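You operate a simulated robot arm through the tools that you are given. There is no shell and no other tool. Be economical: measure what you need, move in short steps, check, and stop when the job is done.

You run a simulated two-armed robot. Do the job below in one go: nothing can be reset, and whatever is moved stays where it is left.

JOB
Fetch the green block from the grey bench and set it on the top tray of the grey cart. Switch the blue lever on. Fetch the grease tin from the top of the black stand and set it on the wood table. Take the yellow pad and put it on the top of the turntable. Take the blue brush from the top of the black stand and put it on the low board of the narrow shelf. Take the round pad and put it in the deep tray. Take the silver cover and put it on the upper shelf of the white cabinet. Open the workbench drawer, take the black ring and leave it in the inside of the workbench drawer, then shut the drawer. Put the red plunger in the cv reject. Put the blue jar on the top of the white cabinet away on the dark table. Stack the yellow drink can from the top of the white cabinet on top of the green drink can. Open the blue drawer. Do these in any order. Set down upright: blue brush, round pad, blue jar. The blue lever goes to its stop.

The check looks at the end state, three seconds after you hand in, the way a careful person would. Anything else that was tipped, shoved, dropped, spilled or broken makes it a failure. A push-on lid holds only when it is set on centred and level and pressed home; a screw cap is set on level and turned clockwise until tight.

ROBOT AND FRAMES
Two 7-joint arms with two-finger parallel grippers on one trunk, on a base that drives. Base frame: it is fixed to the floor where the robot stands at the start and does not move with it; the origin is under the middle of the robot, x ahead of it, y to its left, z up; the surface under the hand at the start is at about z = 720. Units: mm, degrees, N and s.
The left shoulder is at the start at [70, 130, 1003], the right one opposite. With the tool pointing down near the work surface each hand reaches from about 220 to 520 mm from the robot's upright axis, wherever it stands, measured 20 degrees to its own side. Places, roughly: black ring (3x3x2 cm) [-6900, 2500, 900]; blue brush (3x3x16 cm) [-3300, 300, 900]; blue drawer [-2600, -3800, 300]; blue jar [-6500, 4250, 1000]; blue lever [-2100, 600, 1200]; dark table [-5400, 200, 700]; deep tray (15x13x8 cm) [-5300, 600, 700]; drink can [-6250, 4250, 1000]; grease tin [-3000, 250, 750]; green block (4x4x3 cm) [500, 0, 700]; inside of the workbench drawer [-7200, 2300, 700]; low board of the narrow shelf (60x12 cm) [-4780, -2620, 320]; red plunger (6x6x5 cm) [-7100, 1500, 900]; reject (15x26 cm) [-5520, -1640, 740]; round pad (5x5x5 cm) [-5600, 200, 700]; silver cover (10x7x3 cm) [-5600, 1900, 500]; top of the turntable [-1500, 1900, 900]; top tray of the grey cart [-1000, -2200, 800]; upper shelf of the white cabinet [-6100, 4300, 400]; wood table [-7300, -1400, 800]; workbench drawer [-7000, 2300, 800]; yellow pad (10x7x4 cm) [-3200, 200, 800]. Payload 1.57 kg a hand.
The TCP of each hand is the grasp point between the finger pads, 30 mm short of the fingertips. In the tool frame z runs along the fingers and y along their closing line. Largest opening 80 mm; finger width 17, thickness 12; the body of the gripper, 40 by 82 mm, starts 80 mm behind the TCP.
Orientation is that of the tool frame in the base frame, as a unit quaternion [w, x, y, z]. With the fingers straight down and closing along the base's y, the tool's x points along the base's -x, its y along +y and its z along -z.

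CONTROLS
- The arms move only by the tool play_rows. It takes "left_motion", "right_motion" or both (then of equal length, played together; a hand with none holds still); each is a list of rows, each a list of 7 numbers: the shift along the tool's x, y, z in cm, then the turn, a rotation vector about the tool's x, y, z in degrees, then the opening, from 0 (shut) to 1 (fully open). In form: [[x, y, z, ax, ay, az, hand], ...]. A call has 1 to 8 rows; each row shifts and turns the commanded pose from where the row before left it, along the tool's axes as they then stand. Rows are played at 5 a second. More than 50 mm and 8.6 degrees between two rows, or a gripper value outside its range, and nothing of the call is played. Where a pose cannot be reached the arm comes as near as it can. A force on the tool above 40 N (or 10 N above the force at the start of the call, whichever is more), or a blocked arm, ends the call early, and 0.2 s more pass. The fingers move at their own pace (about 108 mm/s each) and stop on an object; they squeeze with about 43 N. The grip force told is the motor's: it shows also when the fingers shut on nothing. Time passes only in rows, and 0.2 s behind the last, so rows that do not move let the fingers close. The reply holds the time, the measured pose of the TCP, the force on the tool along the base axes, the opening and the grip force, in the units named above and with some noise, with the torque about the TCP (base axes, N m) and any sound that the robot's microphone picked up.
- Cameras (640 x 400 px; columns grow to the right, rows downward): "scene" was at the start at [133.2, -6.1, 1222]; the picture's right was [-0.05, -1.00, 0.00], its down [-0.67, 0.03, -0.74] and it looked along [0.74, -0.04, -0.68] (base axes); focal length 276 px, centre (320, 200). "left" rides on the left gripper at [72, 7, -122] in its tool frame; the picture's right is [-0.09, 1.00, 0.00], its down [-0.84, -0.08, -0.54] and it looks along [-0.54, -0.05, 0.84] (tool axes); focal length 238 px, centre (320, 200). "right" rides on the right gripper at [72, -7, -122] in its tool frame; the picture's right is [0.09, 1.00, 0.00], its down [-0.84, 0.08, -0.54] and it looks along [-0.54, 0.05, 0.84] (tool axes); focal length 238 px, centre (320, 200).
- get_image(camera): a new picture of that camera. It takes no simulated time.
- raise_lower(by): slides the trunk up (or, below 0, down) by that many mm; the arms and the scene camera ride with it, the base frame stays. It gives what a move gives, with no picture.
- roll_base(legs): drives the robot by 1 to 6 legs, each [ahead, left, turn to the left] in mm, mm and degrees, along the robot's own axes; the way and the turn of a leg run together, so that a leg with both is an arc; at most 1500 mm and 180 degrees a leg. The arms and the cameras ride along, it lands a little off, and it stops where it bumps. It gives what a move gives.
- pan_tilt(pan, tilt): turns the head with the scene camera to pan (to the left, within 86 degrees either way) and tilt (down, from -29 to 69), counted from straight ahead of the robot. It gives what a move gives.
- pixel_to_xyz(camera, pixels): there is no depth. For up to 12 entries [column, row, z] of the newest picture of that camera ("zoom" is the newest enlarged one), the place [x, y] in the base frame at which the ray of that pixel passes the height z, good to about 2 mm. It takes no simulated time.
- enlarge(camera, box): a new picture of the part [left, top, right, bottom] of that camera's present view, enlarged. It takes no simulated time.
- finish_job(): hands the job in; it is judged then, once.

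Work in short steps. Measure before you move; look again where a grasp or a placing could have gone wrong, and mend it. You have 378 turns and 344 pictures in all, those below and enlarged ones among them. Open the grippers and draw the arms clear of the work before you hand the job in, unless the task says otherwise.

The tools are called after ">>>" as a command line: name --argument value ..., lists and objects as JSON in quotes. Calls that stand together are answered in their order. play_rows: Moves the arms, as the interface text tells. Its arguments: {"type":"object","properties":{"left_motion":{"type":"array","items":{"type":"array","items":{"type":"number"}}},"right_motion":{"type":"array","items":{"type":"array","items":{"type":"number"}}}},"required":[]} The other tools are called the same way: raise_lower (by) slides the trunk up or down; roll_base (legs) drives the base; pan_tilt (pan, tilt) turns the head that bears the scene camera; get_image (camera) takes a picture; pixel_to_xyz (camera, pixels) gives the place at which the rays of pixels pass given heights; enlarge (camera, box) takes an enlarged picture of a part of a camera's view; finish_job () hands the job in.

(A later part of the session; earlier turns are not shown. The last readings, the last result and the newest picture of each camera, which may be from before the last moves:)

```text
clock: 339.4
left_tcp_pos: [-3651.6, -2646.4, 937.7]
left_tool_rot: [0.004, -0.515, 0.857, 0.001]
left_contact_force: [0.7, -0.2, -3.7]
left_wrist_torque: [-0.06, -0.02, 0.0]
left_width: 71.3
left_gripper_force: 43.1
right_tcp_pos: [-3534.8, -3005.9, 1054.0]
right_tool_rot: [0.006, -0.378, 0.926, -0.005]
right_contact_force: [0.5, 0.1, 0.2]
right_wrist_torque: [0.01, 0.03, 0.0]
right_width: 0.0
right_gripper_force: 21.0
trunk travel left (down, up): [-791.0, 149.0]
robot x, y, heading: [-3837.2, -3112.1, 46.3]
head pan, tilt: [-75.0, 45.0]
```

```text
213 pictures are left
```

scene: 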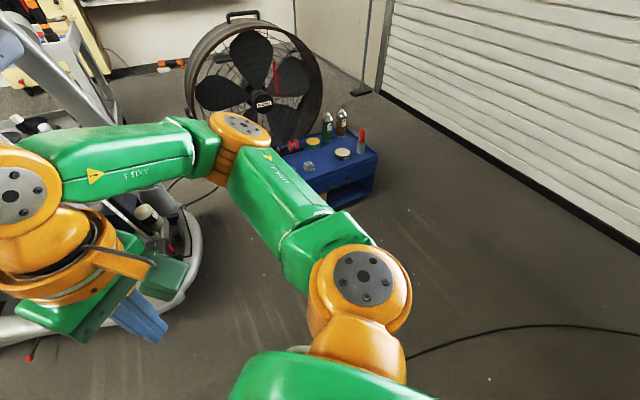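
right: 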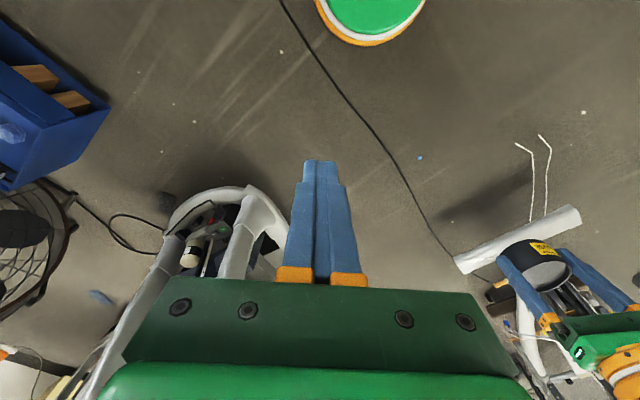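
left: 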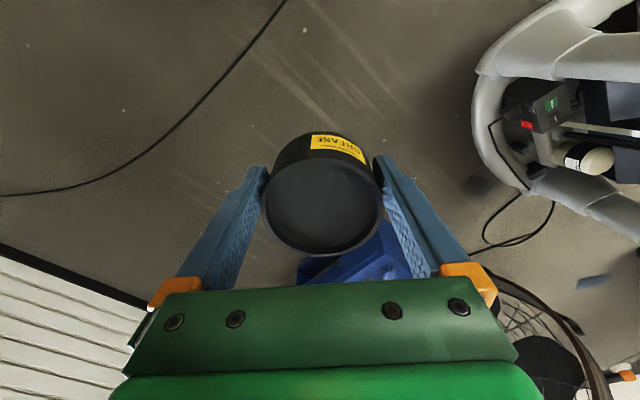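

I zoom on the dark blob beside the stepper's foot at right-view (170,205).

>>> enlarge --camera "right" --box '[60, 150, 300, 310]'

>>> enlarge --camera "scene" --box '[0, 180, 240, 370]'

```text
2.50 times, centred on (180, 230) of right
```

zoom: 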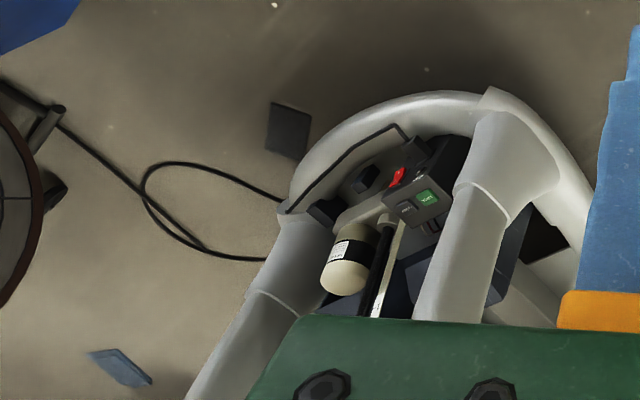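

```text
2.11 times, centred on (120, 275) of scene
```

zoom: 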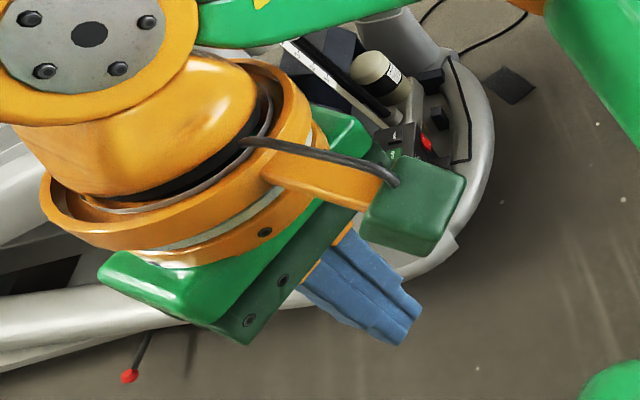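

I back off 700 mm so the floor strip near the flywheel appears above the arms in view.

>>> roll_base --legs '[[-700, 0, 10]]'

>>> pan_tilt --pan 0 --tilt 32

>>> get_image --camera "scene"

```text
clock: 343.3
left_tcp_pos: [-4175.8, -3169.8, 936.7]
left_tool_rot: [0.004, -0.581, 0.814, 0.002]
left_contact_force: [-0.5, -0.6, -3.3]
left_wrist_torque: [-0.05, 0.04, 0.02]
left_width: 71.3
left_gripper_force: 42.9
right_tcp_pos: [-4002.7, -3505.8, 1055.1]
right_tool_rot: [0.007, -0.45, 0.893, -0.005]
right_contact_force: [1.3, 0.8, 0.4]
right_wrist_torque: [0.03, 0.0, 0.02]
right_width: 0.0
right_gripper_force: 21.1
trunk travel left (down, up): [-791.0, 149.0]
robot x, y, heading: [-4283.9, -3659.2, 55.4]
head pan, tilt: [-75.0, 45.0]
```

```text
clock: 344.8
left_tcp_pos: [-4176.2, -3169.8, 937.7]
left_tool_rot: [0.004, -0.582, 0.813, 0.002]
left_contact_force: [0.4, 0.5, -3.2]
left_wrist_torque: [-0.05, 0.07, 0.01]
left_width: 71.2
left_gripper_force: 42.6
right_tcp_pos: [-4005.5, -3507.2, 1055.2]
right_tool_rot: [0.006, -0.45, 0.893, -0.005]
right_contact_force: [-0.2, 0.3, -0.7]
right_wrist_torque: [-0.02, 0.0, 0.01]
right_width: 0.0
right_gripper_force: 21.5
trunk travel left (down, up): [-791.0, 149.0]
robot x, y, heading: [-4285.2, -3657.3, 55.6]
head pan, tilt: [0.0, 32.0]
```

```text
210 pictures are left
```

scene: 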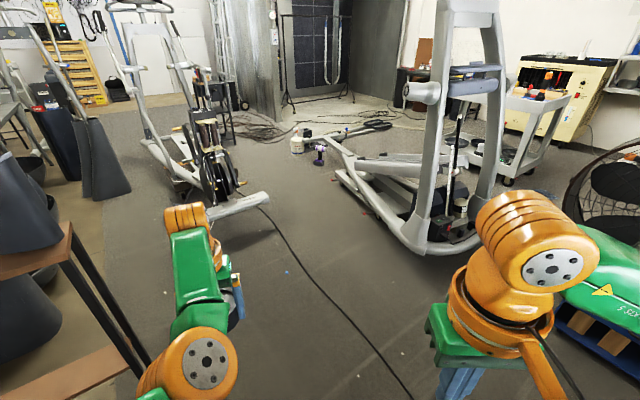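

>>> enlarge --camera "scene" --box '[200, 120, 480, 290]'

```text
2.29 times, centred on (340, 205) of scene
```

zoom: 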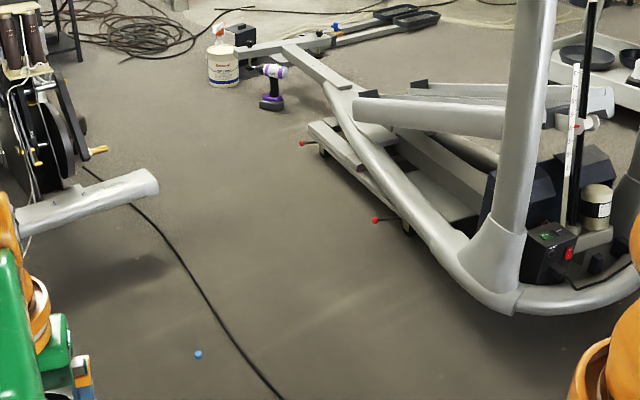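

>>> pan_tilt --pan -80 --tilt 35

>>> get_image --camera "scene"

>>> pan_tilt --pan -40 --tilt 25

>>> get_image --camera "scene"

>>> pan_tilt --pan 0 --tilt 69

>>> get_image --camera "scene"

```text
clock: 346.3
left_tcp_pos: [-4177.2, -3169.1, 938.3]
left_tool_rot: [0.004, -0.581, 0.814, 0.003]
left_contact_force: [0.2, -0.4, -3.8]
left_wrist_torque: [-0.07, 0.03, 0.01]
left_width: 71.1
left_gripper_force: 42.6
right_tcp_pos: [-4005.2, -3505.7, 1056.0]
right_tool_rot: [0.006, -0.45, 0.893, -0.004]
right_contact_force: [-0.2, -0.3, 0.0]
right_wrist_torque: [0.01, -0.02, 0.0]
right_width: 0.1
right_gripper_force: 21.4
trunk travel left (down, up): [-791.0, 149.0]
robot x, y, heading: [-4285.9, -3659.1, 55.2]
head pan, tilt: [-80.0, 35.0]
```

```text
208 pictures are left
```

scene: 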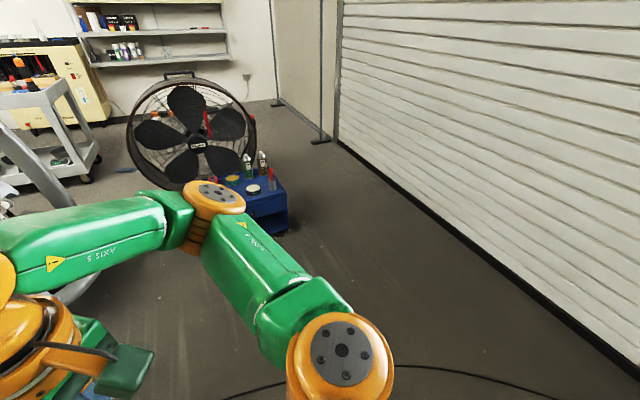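

```text
clock: 347.4
left_tcp_pos: [-4176.0, -3169.1, 938.8]
left_tool_rot: [0.004, -0.581, 0.814, 0.002]
left_contact_force: [-0.7, 0.3, -2.7]
left_wrist_torque: [-0.08, -0.02, 0.0]
left_width: 71.3
left_gripper_force: 42.9
right_tcp_pos: [-4004.8, -3506.8, 1055.1]
right_tool_rot: [0.007, -0.45, 0.893, -0.004]
right_contact_force: [-0.1, -0.1, -0.1]
right_wrist_torque: [0.02, -0.04, 0.0]
right_width: 0.2
right_gripper_force: 21.4
trunk travel left (down, up): [-791.0, 149.0]
robot x, y, heading: [-4288.7, -3658.7, 55.1]
head pan, tilt: [-40.0, 25.0]
```

```text
207 pictures are left
```

scene: 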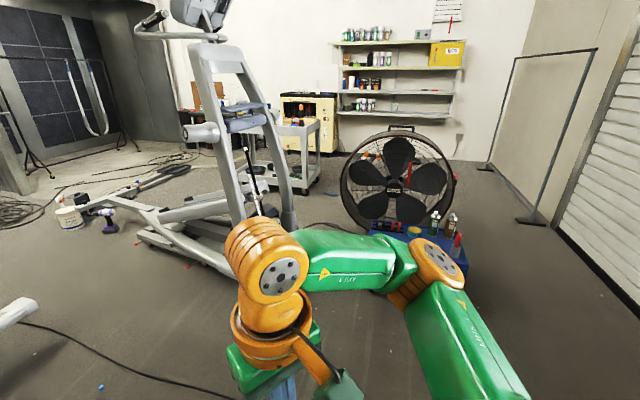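

```text
clock: 348.5
left_tcp_pos: [-4176.6, -3169.1, 937.8]
left_tool_rot: [0.004, -0.581, 0.814, 0.002]
left_contact_force: [-0.4, 0.2, -3.3]
left_wrist_torque: [-0.03, -0.01, 0.04]
left_width: 71.0
left_gripper_force: 43.1
right_tcp_pos: [-4004.6, -3507.1, 1055.7]
right_tool_rot: [0.007, -0.45, 0.893, -0.004]
right_contact_force: [-0.4, -0.3, -0.1]
right_wrist_torque: [0.0, 0.02, -0.01]
right_width: 0.0
right_gripper_force: 21.3
trunk travel left (down, up): [-791.0, 149.0]
robot x, y, heading: [-4285.7, -3657.2, 55.3]
head pan, tilt: [0.0, 68.8]
```

```text
206 pictures are left
```

scene: 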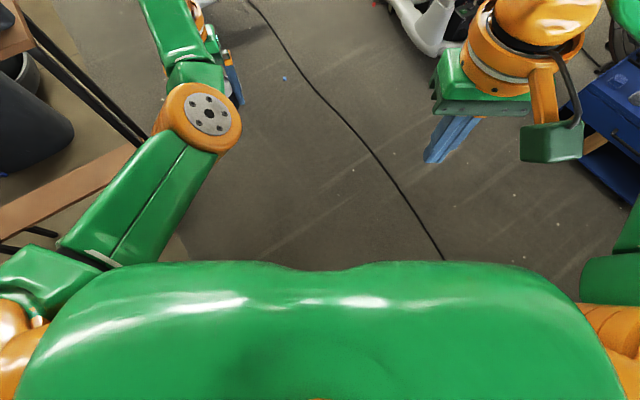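

No sign of the brush; I'll look for it later. The tin has priority: I turn west and survey the way to the wood table.

>>> roll_base --legs '[[0, 0, 125]]'

>>> pan_tilt --pan -20 --tilt 20

>>> get_image --camera "scene"

```text
clock: 354.0
left_tcp_pos: [-4753.7, -3840.9, 937.9]
left_tool_rot: [0.0, 0.992, 0.129, -0.004]
left_contact_force: [0.1, -0.1, -3.6]
left_wrist_torque: [-0.02, -0.1, -0.02]
left_width: 70.8
left_gripper_force: 43.2
right_tcp_pos: [-4567.1, -3509.4, 1055.3]
right_tool_rot: [-0.007, 1.0, -0.024, -0.004]
right_contact_force: [-0.9, 0.5, 0.2]
right_wrist_torque: [-0.03, 0.02, -0.02]
right_width: 0.2
right_gripper_force: 21.2
trunk travel left (down, up): [-791.0, 149.0]
robot x, y, heading: [-4281.5, -3661.7, 178.6]
head pan, tilt: [0.0, 68.8]
```

```text
clock: 355.2
left_tcp_pos: [-4753.0, -3841.7, 937.7]
left_tool_rot: [0.0, 0.992, 0.129, -0.003]
left_contact_force: [0.6, -0.4, -3.4]
left_wrist_torque: [0.0, -0.02, 0.0]
left_width: 70.6
left_gripper_force: 42.9
right_tcp_pos: [-4567.6, -3510.8, 1056.3]
right_tool_rot: [-0.008, 1.0, -0.025, -0.004]
right_contact_force: [0.3, -0.9, 0.1]
right_wrist_torque: [0.01, 0.01, 0.0]
right_width: 0.0
right_gripper_force: 21.4
trunk travel left (down, up): [-791.0, 149.0]
robot x, y, heading: [-4283.1, -3659.2, 178.8]
head pan, tilt: [-20.0, 20.0]
```

```text
205 pictures are left
```

scene: 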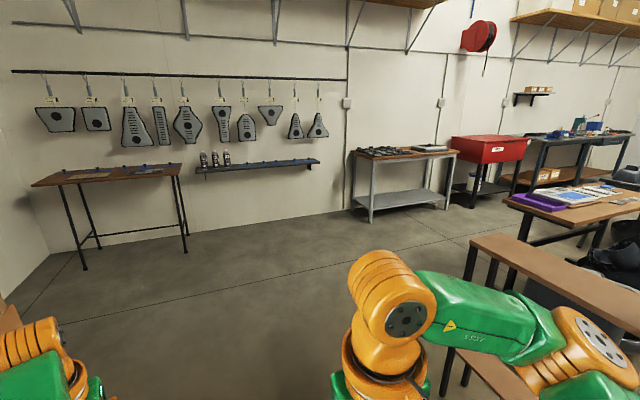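

>>> pixel_to_xyz --camera "scene" --pixels '[[370, 224, 0], [448, 209, 0], [352, 152, 850], [459, 152, 850], [374, 160, 800], [190, 237, 0], [474, 208, 0], [467, 283, 0], [505, 270, 0]]'

>>> enlarge --camera "scene" --box '[330, 120, 500, 230]'

```text
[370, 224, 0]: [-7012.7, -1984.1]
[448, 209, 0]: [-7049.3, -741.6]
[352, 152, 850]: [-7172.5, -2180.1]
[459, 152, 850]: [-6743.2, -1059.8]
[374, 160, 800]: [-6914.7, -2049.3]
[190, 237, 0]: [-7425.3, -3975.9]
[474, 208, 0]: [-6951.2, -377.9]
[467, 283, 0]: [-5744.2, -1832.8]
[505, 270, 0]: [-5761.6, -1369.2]
```

```text
3.64 times, centred on (415, 175) of scene
```

zoom: 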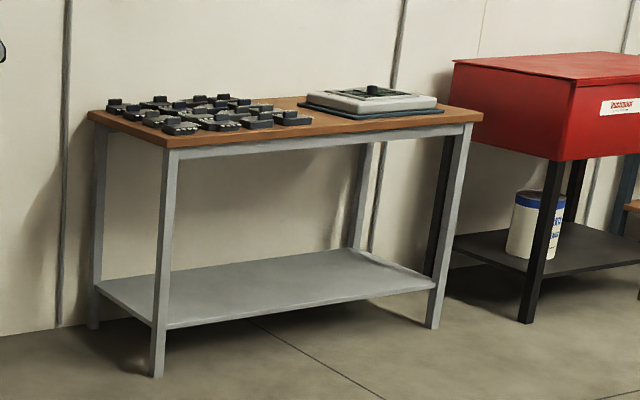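

The wood table spans y −1984…−740 with its front edge at x≈-7010. I drive toward it in two legs and look.

>>> roll_base --legs '[[1100, -480, 1], [1050, -500, 0]]'

>>> pan_tilt --pan -50 --tilt 25

>>> get_image --camera "scene"

```text
clock: 366.7
left_tcp_pos: [-6867.5, -2864.9, 937.2]
left_tool_rot: [-0.002, 0.991, 0.133, -0.005]
left_contact_force: [0.7, -0.5, -3.1]
left_wrist_torque: [-0.01, -0.05, -0.02]
left_width: 70.7
left_gripper_force: 43.3
right_tcp_pos: [-6685.0, -2534.6, 1055.0]
right_tool_rot: [-0.008, 1.0, -0.02, -0.005]
right_contact_force: [0.4, 1.8, -0.1]
right_wrist_torque: [0.0, -0.01, 0.04]
right_width: 0.0
right_gripper_force: 21.2
trunk travel left (down, up): [-791.0, 149.0]
robot x, y, heading: [-6403.1, -2682.1, 179.4]
head pan, tilt: [-20.0, 20.0]
```

```text
clock: 367.6
left_tcp_pos: [-6868.8, -2865.4, 937.3]
left_tool_rot: [-0.001, 0.991, 0.134, -0.003]
left_contact_force: [0.4, -0.1, -3.5]
left_wrist_torque: [0.04, -0.06, 0.0]
left_width: 70.7
left_gripper_force: 43.2
right_tcp_pos: [-6686.2, -2533.6, 1054.9]
right_tool_rot: [-0.007, 1.0, -0.02, -0.004]
right_contact_force: [0.1, 0.6, 0.1]
right_wrist_torque: [-0.01, 0.01, 0.05]
right_width: 0.0
right_gripper_force: 21.2
trunk travel left (down, up): [-791.0, 149.0]
robot x, y, heading: [-6400.8, -2679.5, 179.6]
head pan, tilt: [-50.0, 25.0]
```

```text
203 pictures are left
```

scene: 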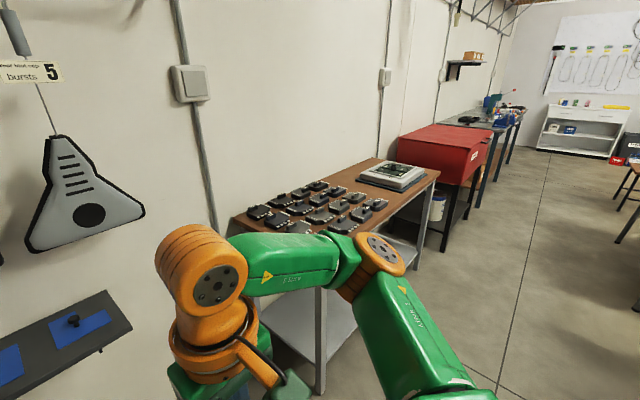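

The aisle is open. I sidestep right along the table to y≈-1350 and view its top.

>>> roll_base --legs '[[0, -1300, 0]]'

>>> pan_tilt --pan 5 --tilt 32

>>> get_image --camera "scene"

```text
clock: 374.2
left_tcp_pos: [-6854.8, -1564.2, 937.7]
left_tool_rot: [-0.001, 0.991, 0.136, -0.004]
left_contact_force: [0.6, -0.2, -3.3]
left_wrist_torque: [0.07, -0.03, -0.01]
left_width: 70.4
left_gripper_force: 43.3
right_tcp_pos: [-6675.4, -1231.7, 1054.9]
right_tool_rot: [-0.006, 1.0, -0.017, -0.004]
right_contact_force: [1.4, -0.4, 0.8]
right_wrist_torque: [0.0, 0.04, 0.0]
right_width: 0.2
right_gripper_force: 21.1
trunk travel left (down, up): [-791.0, 149.0]
robot x, y, heading: [-6391.0, -1381.3, 179.8]
head pan, tilt: [-50.0, 25.0]
```

```text
clock: 375.4
left_tcp_pos: [-6856.2, -1563.4, 937.8]
left_tool_rot: [0.0, 0.991, 0.136, -0.003]
left_contact_force: [-0.3, -0.7, -3.6]
left_wrist_torque: [-0.02, -0.02, 0.03]
left_width: 70.5
left_gripper_force: 42.5
right_tcp_pos: [-6674.0, -1230.8, 1054.0]
right_tool_rot: [-0.008, 1.0, -0.018, -0.005]
right_contact_force: [0.0, 0.0, 0.4]
right_wrist_torque: [-0.02, 0.0, -0.01]
right_width: 0.1
right_gripper_force: 21.2
trunk travel left (down, up): [-791.0, 149.0]
robot x, y, heading: [-6389.5, -1375.7, 179.7]
head pan, tilt: [5.0, 32.0]
```

```text
202 pictures are left
```

scene: 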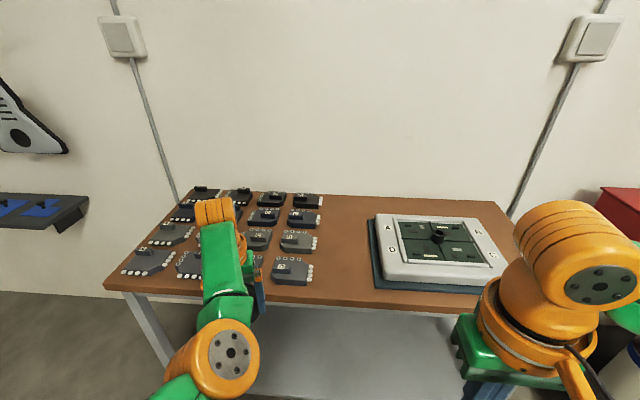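

The free gap between the parts and the tray is around pixel (346,245). I measure it.

>>> pixel_to_xyz --camera "scene" --pixels '[[346, 250, 830], [320, 250, 830], [372, 250, 830], [346, 303, 830], [346, 200, 830], [346, 250, 800], [310, 285, 830], [375, 288, 830]]'

```text
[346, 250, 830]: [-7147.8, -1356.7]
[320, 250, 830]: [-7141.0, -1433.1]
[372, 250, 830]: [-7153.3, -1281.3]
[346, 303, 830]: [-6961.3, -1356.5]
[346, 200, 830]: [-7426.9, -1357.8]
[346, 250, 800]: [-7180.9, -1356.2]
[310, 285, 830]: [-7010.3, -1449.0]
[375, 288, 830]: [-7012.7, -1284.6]
```

Table top ≈800; target (-7090,-1357). I position the base so the left hand hangs above it.

>>> roll_base --legs '[[0, -206, 0], [232, 0, 0]]'

>>> get_image --camera "left"

>>> get_image --camera "scene"

```text
clock: 378.4
left_tcp_pos: [-7086.2, -1353.4, 938.0]
left_tool_rot: [-0.002, 0.991, 0.135, -0.005]
left_contact_force: [0.9, 0.5, -3.7]
left_wrist_torque: [0.01, -0.02, 0.0]
left_width: 70.7
left_gripper_force: 42.5
right_tcp_pos: [-6905.2, -1020.2, 1055.4]
right_tool_rot: [-0.007, 1.0, -0.019, -0.005]
right_contact_force: [-0.9, 0.4, 0.8]
right_wrist_torque: [0.01, 0.01, -0.01]
right_width: 0.0
right_gripper_force: 20.9
trunk travel left (down, up): [-791.0, 149.0]
robot x, y, heading: [-6621.4, -1170.8, 179.4]
head pan, tilt: [5.0, 32.0]
```

```text
201 pictures are left
```

left: 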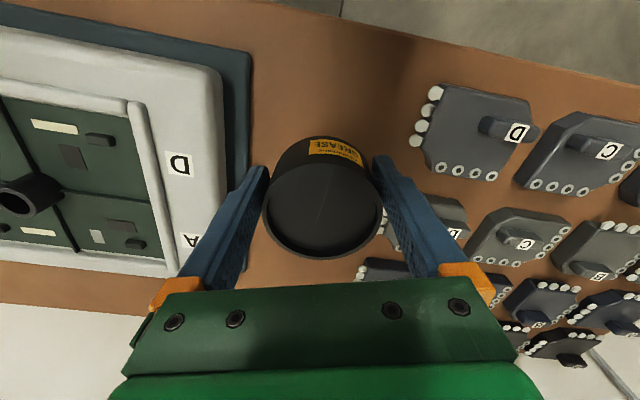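

```text
200 pictures are left
```

scene: 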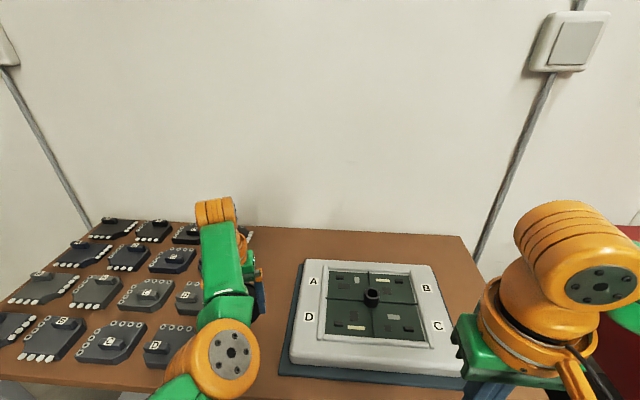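

The tin fits in the gap. I lower it: 8 cm first, then small steps to contact.

>>> play_rows --left_motion '[[0, 0, 3, 0, 0, 0, 0.5], [0, 0, 3, 0, 0, 0, 0.5], [0, 0, 1.5, 0, 0, 0, 0.5], [0, 0, 0.6, 0, 0, 0, 0.5], [0, 0, 0.4, 0, 0, 0, 0.5], [0, 0, 0.4, 0, 0, 0, 0.5], [0, 0, 0.4, 0, 0, 0, 0.5], [0, 0, 0.3, 0, 0, 0, 0.5]]'

>>> get_image --camera "left"

```text
clock: 380.2
left_tcp_pos: [-7088.3, -1352.2, 841.6]
left_tool_rot: [0.0, 0.991, 0.135, -0.004]
left_contact_force: [0.4, 0.4, -3.3]
left_wrist_torque: [0.04, -0.07, -0.01]
left_width: 70.6
left_gripper_force: 42.7
right_tcp_pos: [-6906.6, -1020.4, 1055.6]
right_tool_rot: [-0.007, 1.0, -0.018, -0.004]
right_contact_force: [0.3, 0.3, -0.5]
right_wrist_torque: [0.02, 0.02, -0.01]
right_width: 0.0
right_gripper_force: 20.7
trunk travel left (down, up): [-791.0, 149.0]
robot x, y, heading: [-6623.5, -1166.8, 179.5]
head pan, tilt: [5.0, 32.0]
```

```text
199 pictures are left
```

left: 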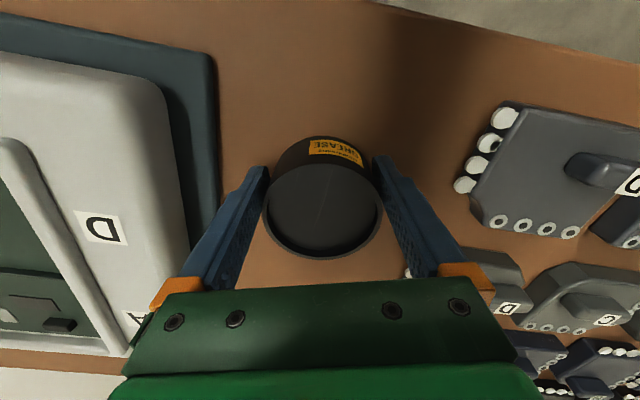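

No contact yet at 842; I continue in 3 mm steps.

>>> play_rows --left_motion '[[0, 0, 0.3, 0, 0, 0, 0.5], [0, 0, 0.3, 0, 0, 0, 0.5], [0, 0, 0.3, 0, 0, 0, 0.5], [0, 0, 0.3, 0, 0, 0, 0.5], [0, 0, 0.3, 0, 0, 0, 0.5], [0, 0, 0.3, 0, 0, 0, 0.5], [0, 0, 0.3, 0, 0, 0, 0.5], [0, 0, 0.3, 0, 0, 0, 0.5]]'

```text
clock: 381.2
left_tcp_pos: [-7084.8, -1350.8, 836.4]
left_tool_rot: [0.0, 0.991, 0.134, -0.01]
left_contact_force: [6.9, 1.4, 20.9]
left_wrist_torque: [0.23, -0.56, 0.02]
left_width: 69.7
left_gripper_force: 43.3
right_tcp_pos: [-6898.3, -1017.3, 1056.2]
right_tool_rot: [-0.005, 1.0, -0.018, -0.008]
right_contact_force: [0.1, -1.0, -0.5]
right_wrist_torque: [0.02, 0.03, -0.04]
right_width: 0.1
right_gripper_force: 21.6
trunk travel left (down, up): [-791.0, 149.0]
robot x, y, heading: [-6624.5, -1167.5, 179.5]
head pan, tilt: [5.0, 32.0]
stopped in row 5 (left hand): the force on the tool passed its limit at 43 N (the readings are from after the stop); the commanded pose is now the measured one
```

Contact at 836. I ease 1 mm, open, and lift away.

>>> play_rows --left_motion '[[0, 0, -0.1, 0, 0, 0, 0.5], [0, 0, 0, 0, 0, 0, 1], [0, 0, 0, 0, 0, 0, 1], [0, 0, -2, 0, 0, 0, 1], [0, 0, -3, 0, 0, 0, 1], [0, 0, -3, 0, 0, 0, 1], [0, 0, -2, 0, 0, 0, 1]]'

>>> get_image --camera "left"

```text
clock: 382.8
left_tcp_pos: [-7090.5, -1352.6, 933.3]
left_tool_rot: [0.0, 0.991, 0.135, -0.007]
left_contact_force: [-0.3, 0.3, -0.3]
left_wrist_torque: [-0.01, 0.02, 0.04]
left_width: 80.1
left_gripper_force: 0.1
right_tcp_pos: [-6907.5, -1021.0, 1055.0]
right_tool_rot: [-0.007, 1.0, -0.018, -0.004]
right_contact_force: [0.5, -0.7, -1.2]
right_wrist_torque: [0.02, 0.0, -0.01]
right_width: 0.0
right_gripper_force: 21.0
trunk travel left (down, up): [-791.0, 149.0]
robot x, y, heading: [-6622.1, -1168.6, 179.3]
head pan, tilt: [5.0, 32.0]
```

```text
198 pictures are left
```

left: 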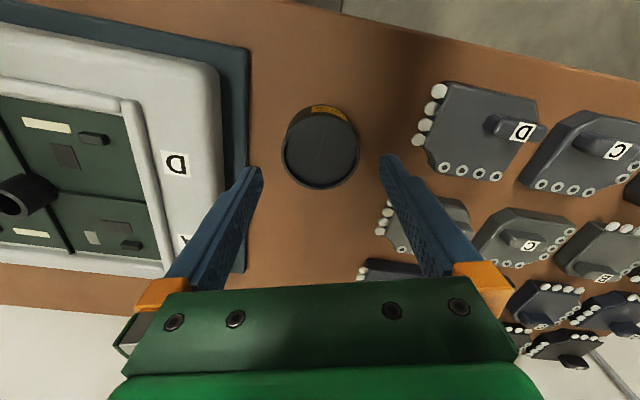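

Tin is on the wood table. I back off, park the left arm, and head north along the wall to the workbench.

>>> roll_base --legs '[[-200, 0, 0]]'

>>> play_rows --left_motion '[[3.45, 2.52, -1, 0, 0, -7, 1], [3.11, 2.92, -1, 0, 0, -7, 1], [2.74, 3.28, -1, 0, 0, -7, 1], [2.32, 3.58, -1, 0, 0, -7, 1], [1.87, 3.85, -1, 0, 0, -7, 1], [1.38, 4.04, -1, 0, 0, -7, 1], [0.87, 4.18, -1, 0, 0, -7, 1]]'

>>> pan_tilt --pan -60 --tilt 22

>>> get_image --camera "scene"

```text
clock: 384.4
left_tcp_pos: [-6896.8, -1354.4, 931.2]
left_tool_rot: [0.0, 0.991, 0.136, -0.006]
left_contact_force: [-0.8, 0.5, 0.2]
left_wrist_torque: [0.02, -0.03, -0.01]
left_width: 80.1
left_gripper_force: 0.0
right_tcp_pos: [-6713.3, -1023.2, 1054.8]
right_tool_rot: [-0.007, 1.0, -0.018, -0.003]
right_contact_force: [-0.3, 0.9, 1.0]
right_wrist_torque: [0.03, -0.02, -0.05]
right_width: 0.0
right_gripper_force: 21.5
trunk travel left (down, up): [-791.0, 149.0]
robot x, y, heading: [-6427.2, -1168.8, 179.9]
head pan, tilt: [5.0, 32.0]
```

```text
clock: 386.0
left_tcp_pos: [-6645.8, -1502.4, 988.6]
left_tool_rot: [-0.005, 0.844, 0.536, -0.007]
left_contact_force: [0.5, 0.2, 0.8]
left_wrist_torque: [0.01, 0.03, 0.03]
left_width: 79.7
left_gripper_force: 0.1
left hand out of reach, approached as far as the arm can: row 2, 3, 4
right_tcp_pos: [-6711.4, -1022.6, 1056.3]
right_tool_rot: [-0.007, 1.0, -0.018, -0.005]
right_contact_force: [-1.3, -0.4, -0.2]
right_wrist_torque: [0.02, 0.0, -0.01]
right_width: 0.0
right_gripper_force: 21.2
trunk travel left (down, up): [-791.0, 149.0]
robot x, y, heading: [-6430.3, -1168.3, 179.5]
head pan, tilt: [5.0, 32.0]
```

```text
clock: 387.4
left_tcp_pos: [-6646.7, -1501.2, 989.5]
left_tool_rot: [-0.003, 0.846, 0.534, -0.007]
left_contact_force: [0.5, 1.1, -0.5]
left_wrist_torque: [0.01, -0.01, -0.02]
left_width: 80.1
left_gripper_force: 0.0
right_tcp_pos: [-6711.0, -1022.7, 1056.3]
right_tool_rot: [-0.007, 1.0, -0.018, -0.004]
right_contact_force: [-0.7, -1.1, -0.6]
right_wrist_torque: [-0.02, 0.0, 0.02]
right_width: 0.1
right_gripper_force: 21.4
trunk travel left (down, up): [-791.0, 149.0]
robot x, y, heading: [-6425.6, -1167.3, 179.6]
head pan, tilt: [-60.0, 22.0]
```

```text
197 pictures are left
```

scene: 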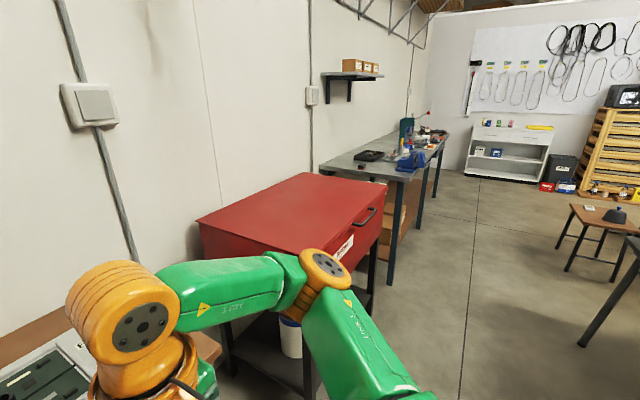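

The workbench begins beyond the red washer. I sidestep north ~2500 mm.

>>> roll_base --legs '[[0, -1250, 0], [0, -1250, 0]]'

>>> pan_tilt --pan -15 --tilt 32

>>> get_image --camera "scene"

```text
clock: 399.7
left_tcp_pos: [-6655.5, 1021.8, 988.9]
left_tool_rot: [-0.004, 0.838, 0.546, -0.006]
left_contact_force: [-0.1, -0.2, 0.4]
left_wrist_torque: [-0.03, 0.01, -0.02]
left_width: 79.7
left_gripper_force: 0.0
right_tcp_pos: [-6733.2, 1497.0, 1055.2]
right_tool_rot: [-0.007, 1.0, -0.005, -0.004]
right_contact_force: [-0.2, -1.4, -0.9]
right_wrist_torque: [0.04, 0.0, 0.03]
right_width: 0.1
right_gripper_force: 21.6
trunk travel left (down, up): [-791.0, 149.0]
robot x, y, heading: [-6449.6, 1362.0, -179.0]
head pan, tilt: [-60.0, 22.0]
```

```text
clock: 400.8
left_tcp_pos: [-6656.0, 1021.4, 988.9]
left_tool_rot: [-0.003, 0.838, 0.546, -0.006]
left_contact_force: [0.6, -0.5, 0.7]
left_wrist_torque: [0.0, 0.03, 0.02]
left_width: 79.8
left_gripper_force: 0.1
right_tcp_pos: [-6734.0, 1498.2, 1055.2]
right_tool_rot: [-0.007, 1.0, -0.005, -0.004]
right_contact_force: [0.4, -0.1, 0.3]
right_wrist_torque: [-0.04, -0.03, 0.0]
right_width: 0.0
right_gripper_force: 20.9
trunk travel left (down, up): [-791.0, 149.0]
robot x, y, heading: [-6442.7, 1361.2, -179.0]
head pan, tilt: [-15.0, 32.0]
```

```text
196 pictures are left
```

scene: 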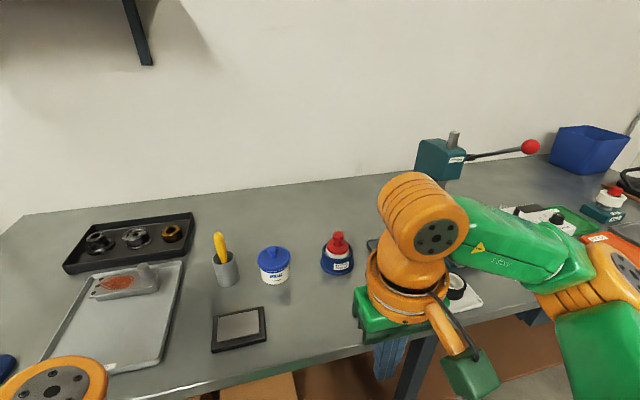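

The red plunger is at (337,252). I check it in the right camera too.

>>> get_image --camera "right"

>>> enlarge --camera "scene" --box '[250, 210, 390, 330]'

>>> pixel_to_xyz --camera "scene" --pixels '[[337, 262, 880], [337, 262, 850], [337, 262, 900], [337, 238, 920], [322, 262, 880], [353, 262, 880]]'

```text
195 pictures are left
```

right: 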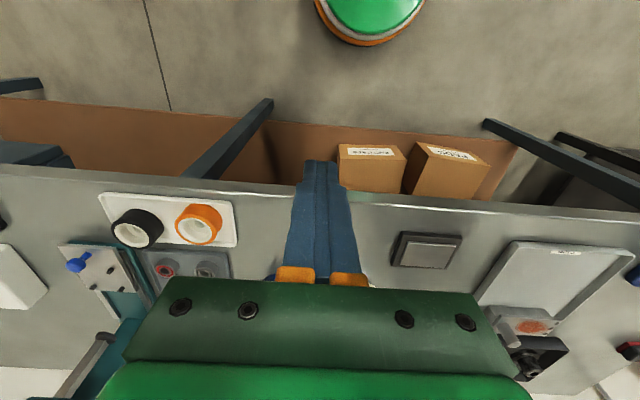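

```text
3.33 times, centred on (320, 270) of scene
```

zoom: 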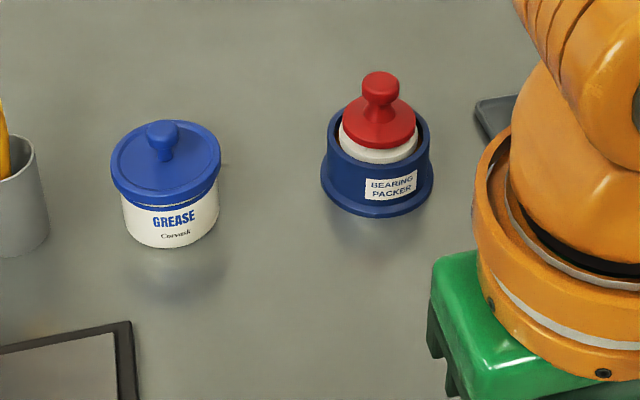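

```text
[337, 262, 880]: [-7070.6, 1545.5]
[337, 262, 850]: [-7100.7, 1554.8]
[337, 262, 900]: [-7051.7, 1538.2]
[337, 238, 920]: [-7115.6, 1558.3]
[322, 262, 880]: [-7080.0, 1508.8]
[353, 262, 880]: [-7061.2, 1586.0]
```

>>> pixel_to_xyz --camera "right" --pixels '[[260, 192, 880], [260, 192, 850], [500, 208, 880], [430, 250, 880], [430, 250, 850]]'

>>> pixel_to_xyz --camera "scene" --pixels '[[239, 328, 880], [239, 328, 850], [200, 386, 880], [200, 386, 850]]'

```text
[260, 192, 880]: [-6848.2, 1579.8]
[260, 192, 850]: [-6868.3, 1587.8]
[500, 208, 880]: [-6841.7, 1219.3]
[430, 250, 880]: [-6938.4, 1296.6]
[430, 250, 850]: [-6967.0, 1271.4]
```

```text
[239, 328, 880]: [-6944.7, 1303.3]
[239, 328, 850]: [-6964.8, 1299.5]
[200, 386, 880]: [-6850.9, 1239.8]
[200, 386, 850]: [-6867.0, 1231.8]
```

Bench top ≈880, front edge x≈-6848. I drive 165 mm closer with the right hand raised over, and view.

>>> roll_base --legs '[[165, -30, -1]]'

>>> play_rows --right_motion '[[-3, 0, -0.5, 0, 0, 0, 1], [-3, 0, 0, 0, 0, 0, 1]]'

>>> get_image --camera "right"

>>> get_image --camera "scene"

```text
clock: 402.3
left_tcp_pos: [-6822.3, 1052.3, 990.1]
left_tool_rot: [-0.003, 0.841, 0.541, -0.007]
left_contact_force: [0.8, -0.1, 0.6]
left_wrist_torque: [0.02, 0.04, 0.02]
left_width: 80.2
left_gripper_force: 0.0
right_tcp_pos: [-6890.9, 1529.0, 1057.2]
right_tool_rot: [-0.008, 1.0, -0.012, -0.007]
right_contact_force: [0.1, 0.3, -0.7]
right_wrist_torque: [0.01, -0.01, 0.0]
right_width: 0.0
right_gripper_force: 21.4
trunk travel left (down, up): [-791.0, 149.0]
robot x, y, heading: [-6608.8, 1389.5, -179.7]
head pan, tilt: [-15.0, 32.0]
```

```text
clock: 402.9
left_tcp_pos: [-6823.9, 1051.5, 988.2]
left_tool_rot: [-0.004, 0.841, 0.541, -0.006]
left_contact_force: [0.3, 0.1, 0.4]
left_wrist_torque: [0.01, -0.05, -0.01]
left_width: 79.9
left_gripper_force: 0.0
right_tcp_pos: [-6955.4, 1532.0, 1059.9]
right_tool_rot: [-0.007, 1.0, -0.011, -0.005]
right_contact_force: [-0.4, 0.9, -0.5]
right_wrist_torque: [0.0, -0.01, 0.01]
right_width: 79.9
right_gripper_force: 0.0
trunk travel left (down, up): [-791.0, 149.0]
robot x, y, heading: [-6611.6, 1390.4, -179.5]
head pan, tilt: [-15.0, 32.0]
```

```text
193 pictures are left
```

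right: 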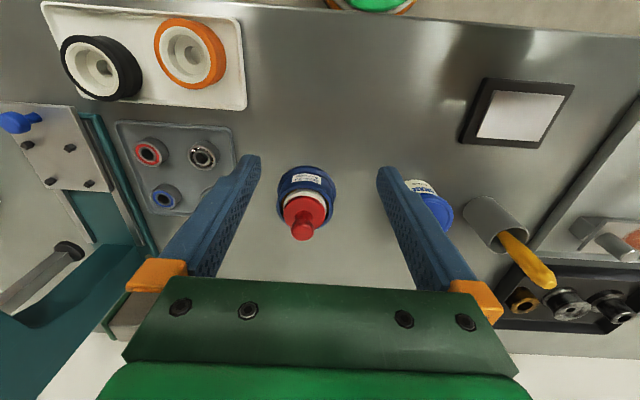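

```text
192 pictures are left
```

scene: 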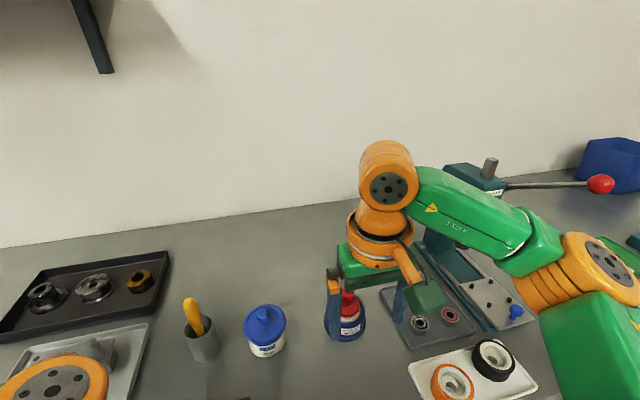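

>>> pixel_to_xyz --camera "right" --pixels '[[308, 190, 900], [308, 190, 920], [303, 230, 950], [303, 230, 960], [303, 230, 970], [303, 230, 980], [305, 208, 930], [305, 208, 940]]'

>>> enlarge --camera "right" --box '[250, 140, 370, 260]'

```text
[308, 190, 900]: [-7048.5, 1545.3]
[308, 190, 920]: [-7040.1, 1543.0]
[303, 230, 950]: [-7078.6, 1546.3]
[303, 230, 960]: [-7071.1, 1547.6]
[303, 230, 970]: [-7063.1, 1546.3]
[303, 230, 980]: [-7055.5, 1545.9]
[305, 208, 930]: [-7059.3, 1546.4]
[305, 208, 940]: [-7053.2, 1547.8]
```

```text
3.33 times, centred on (310, 200) of right
```

zoom: 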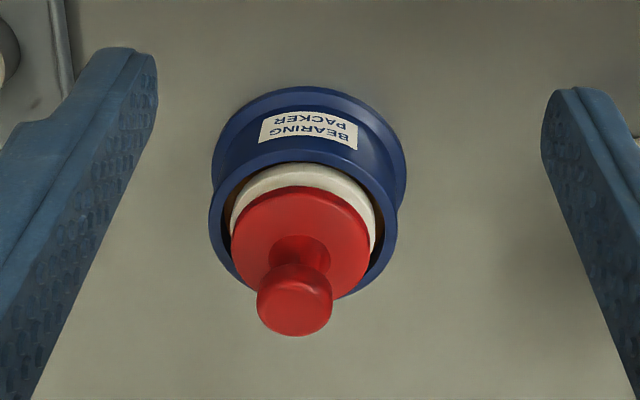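

Knob is at (-7061,1547), top ≈972. I move over it and descend so the tips are just above the red disc.

>>> play_rows --right_motion '[[-3.5, -0.42, 1, 0, 0, 0, 1], [-3.5, -0.42, 1, 0, 0, 0, 1], [-3.5, -0.42, 1, 0, 0, 0, 1], [0, 0, 2, 0, 0, 0, 0.7], [0, 0, 1.5, 0, 0, 0, 0.7], [0, 0, 0, 0, 0, 0, 0.7]]'

>>> get_image --camera "right"

```text
clock: 404.3
left_tcp_pos: [-6825.2, 1052.6, 988.2]
left_tool_rot: [-0.003, 0.841, 0.54, -0.006]
left_contact_force: [0.1, -0.1, 0.3]
left_wrist_torque: [-0.02, 0.01, -0.01]
left_width: 80.0
left_gripper_force: 0.1
right_tcp_pos: [-7060.9, 1548.0, 996.3]
right_tool_rot: [-0.007, 1.0, -0.012, -0.003]
right_contact_force: [0.6, 0.0, 0.0]
right_wrist_torque: [-0.03, -0.02, -0.04]
right_width: 56.0
right_gripper_force: 0.0
trunk travel left (down, up): [-791.0, 149.0]
robot x, y, heading: [-6605.6, 1391.8, -179.7]
head pan, tilt: [-15.0, 32.0]
```

```text
190 pictures are left
```

right: 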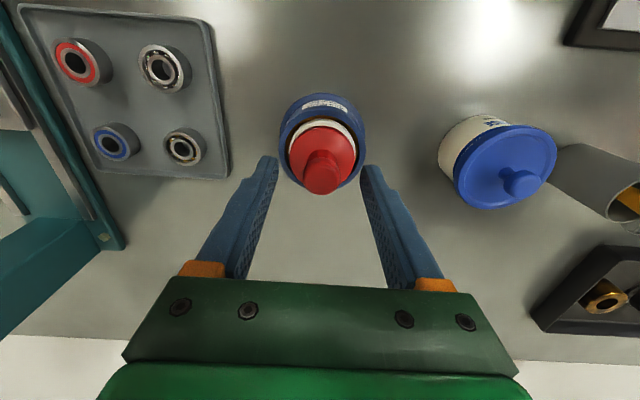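

Knob is centred between the fingers. I descend 13 mm and close on it.

>>> play_rows --right_motion '[[-0.4, 0, 0.7, 0, 0, 0, 0.7], [0, 0, 0.6, 0, 0, 0, 0.7], [0, 0, 0, 0, 0, 0, 0], [0, 0, 0, 0, 0, 0, 0], [0, 0, 0, 0, 0, 0, 0]]'

>>> get_image --camera "right"

```text
clock: 405.5
left_tcp_pos: [-6823.7, 1053.0, 988.9]
left_tool_rot: [-0.003, 0.842, 0.54, -0.007]
left_contact_force: [0.0, 0.3, 0.6]
left_wrist_torque: [0.01, -0.01, -0.01]
left_width: 80.1
left_gripper_force: 0.1
right_tcp_pos: [-7063.8, 1548.9, 983.9]
right_tool_rot: [-0.006, 1.0, -0.011, -0.004]
right_contact_force: [-1.2, -0.3, 0.5]
right_wrist_torque: [0.01, 0.01, -0.01]
right_width: 24.8
right_gripper_force: 36.3
trunk travel left (down, up): [-791.0, 149.0]
robot x, y, heading: [-6607.6, 1386.4, -179.7]
head pan, tilt: [-15.0, 32.0]
```

```text
189 pictures are left
```

right: 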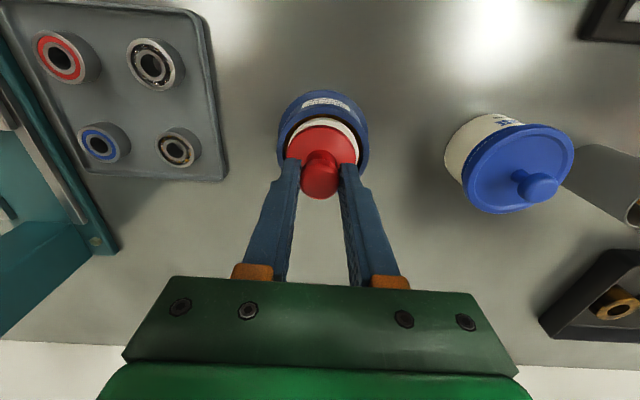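

Gripped at 24.8 mm. I lift straight up.

>>> play_rows --right_motion '[[0, 0, -1, 0, 0, 0, 0], [0, 0, -2, 0, 0, 0, 0], [0, 0, -2.5, 0, 0, 0, 0], [0, 0, -2, 0, 0, 0, 0], [2, 0, -0.5, 0, 0, 0, 0], [3, 0, 0, 0, 0, 0, 0]]'

>>> get_image --camera "right"

>>> get_image --camera "scene"

```text
clock: 406.9
left_tcp_pos: [-6822.8, 1054.0, 989.9]
left_tool_rot: [-0.003, 0.841, 0.541, -0.007]
left_contact_force: [-0.1, -0.1, 0.1]
left_wrist_torque: [-0.02, 0.0, 0.0]
left_width: 79.8
left_gripper_force: 0.1
right_tcp_pos: [-7012.1, 1548.3, 1063.8]
right_tool_rot: [-0.006, 1.0, -0.012, -0.005]
right_contact_force: [0.9, -0.1, -0.6]
right_wrist_torque: [0.01, 0.05, -0.01]
right_width: 24.9
right_gripper_force: 36.4
trunk travel left (down, up): [-791.0, 149.0]
robot x, y, heading: [-6610.4, 1387.9, -179.8]
head pan, tilt: [-15.0, 32.0]
```

```text
188 pictures are left
```

right: 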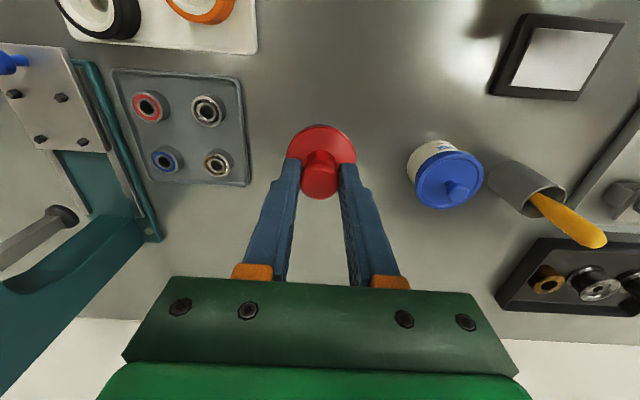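

```text
187 pictures are left
```

scene: 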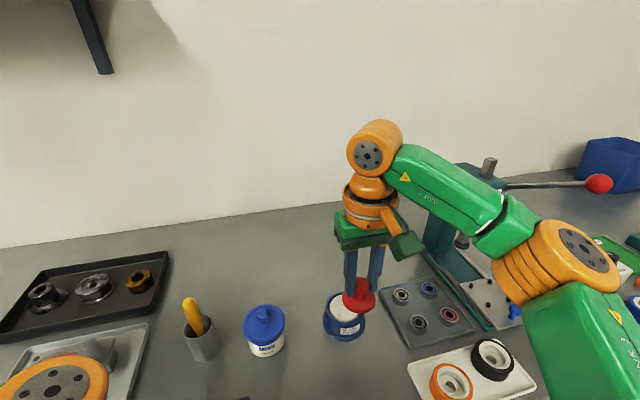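

Plunger is out, base left in place. I retract, back off and drive south to the CV table.

>>> play_rows --right_motion '[[4, 0, 0, 0, 0, 0, 0], [4, 0, 0, 0, 0, 0, 0], [3, 0, 0, 0, 0, 0, 0]]'

>>> roll_base --legs '[[-260, 0, 0], [0, 1450, 0], [0, 1450, 0], [0, 0, 175]]'

>>> pan_tilt --pan 0 --tilt 30

>>> get_image --camera "scene"

```text
clock: 407.7
left_tcp_pos: [-6822.7, 1053.3, 988.5]
left_tool_rot: [-0.003, 0.841, 0.541, -0.006]
left_contact_force: [-0.6, 0.2, 0.6]
left_wrist_torque: [0.01, 0.01, 0.01]
left_width: 80.0
left_gripper_force: 0.1
right_tcp_pos: [-6899.4, 1543.1, 1064.4]
right_tool_rot: [-0.006, 1.0, -0.012, -0.004]
right_contact_force: [-0.4, -0.5, -0.3]
right_wrist_torque: [-0.01, 0.0, -0.04]
right_width: 25.0
right_gripper_force: 36.2
trunk travel left (down, up): [-791.0, 149.0]
robot x, y, heading: [-6611.2, 1387.6, -179.8]
head pan, tilt: [-15.0, 32.0]
```

```text
clock: 430.4
left_tcp_pos: [-6091.0, -1200.0, 988.1]
left_tool_rot: [0.006, -0.524, 0.852, -0.004]
left_contact_force: [-0.4, -1.0, -0.2]
left_wrist_torque: [0.04, -0.01, -0.01]
left_width: 80.3
left_gripper_force: 0.1
right_tcp_pos: [-6032.5, -1692.5, 1064.0]
right_tool_rot: [0.005, 0.031, 0.999, -0.007]
right_contact_force: [0.0, -0.4, -0.3]
right_wrist_torque: [0.01, 0.01, -0.02]
right_width: 25.0
right_gripper_force: 36.5
trunk travel left (down, up): [-791.0, 149.0]
robot x, y, heading: [-6319.7, -1526.4, -1.9]
head pan, tilt: [-15.0, 32.0]
```

```text
clock: 431.2
left_tcp_pos: [-6090.8, -1199.3, 988.7]
left_tool_rot: [0.006, -0.524, 0.852, -0.003]
left_contact_force: [0.3, -0.4, 0.2]
left_wrist_torque: [0.0, 0.0, 0.0]
left_width: 79.9
left_gripper_force: 0.0
right_tcp_pos: [-6032.6, -1691.1, 1064.5]
right_tool_rot: [0.004, 0.031, 0.999, -0.007]
right_contact_force: [-0.4, 0.8, -0.9]
right_wrist_torque: [-0.01, 0.0, 0.02]
right_width: 25.0
right_gripper_force: 36.2
trunk travel left (down, up): [-791.0, 149.0]
robot x, y, heading: [-6320.2, -1526.7, -2.2]
head pan, tilt: [0.0, 30.0]
```

```text
186 pictures are left
```

scene: 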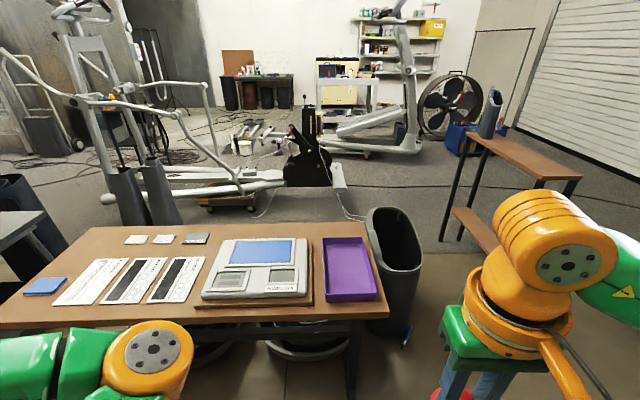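

A blue thing lies by the bin at (407,338), and the purple tray at (348,268) may be the reject. I zoom on both.

>>> enlarge --camera "scene" --box '[190, 215, 390, 335]'

>>> enlarge --camera "scene" --box '[370, 290, 450, 370]'

```text
3.20 times, centred on (290, 275) of scene
```

zoom: 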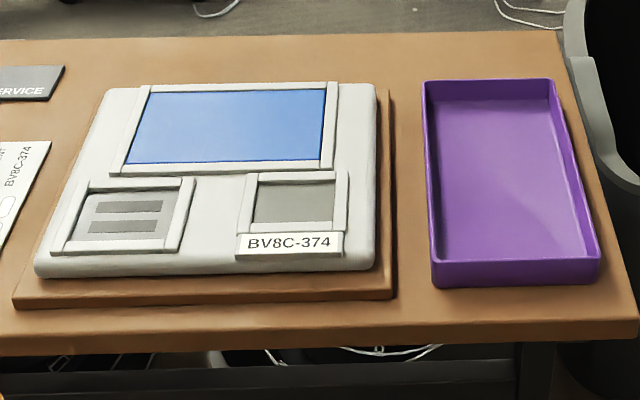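

```text
5.00 times, centred on (410, 330) of scene
```

zoom: 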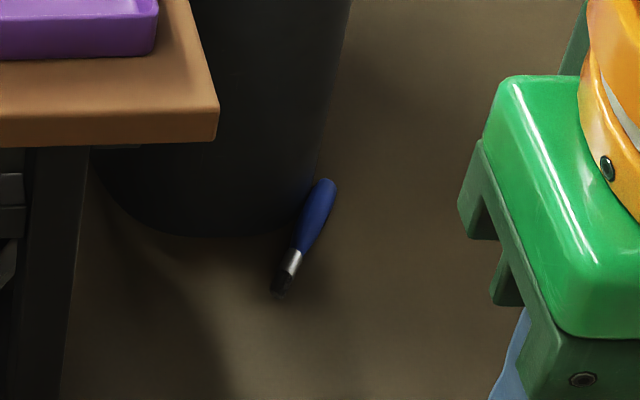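

The brush lies there on the floor. I check the purple tray's position against the reject's listed place (-5520,-1640,740).

>>> pixel_to_xyz --camera "scene" --pixels '[[348, 268, 740], [325, 305, 740], [377, 304, 740], [323, 239, 740], [364, 239, 740], [380, 320, 720], [413, 322, 20], [403, 345, 0], [408, 333, 0]]'

```text
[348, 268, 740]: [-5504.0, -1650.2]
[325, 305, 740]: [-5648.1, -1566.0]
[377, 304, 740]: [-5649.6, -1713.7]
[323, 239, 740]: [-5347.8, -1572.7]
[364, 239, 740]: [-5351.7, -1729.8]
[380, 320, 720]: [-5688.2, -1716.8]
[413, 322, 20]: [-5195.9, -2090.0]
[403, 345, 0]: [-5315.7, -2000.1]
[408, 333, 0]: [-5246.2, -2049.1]
```

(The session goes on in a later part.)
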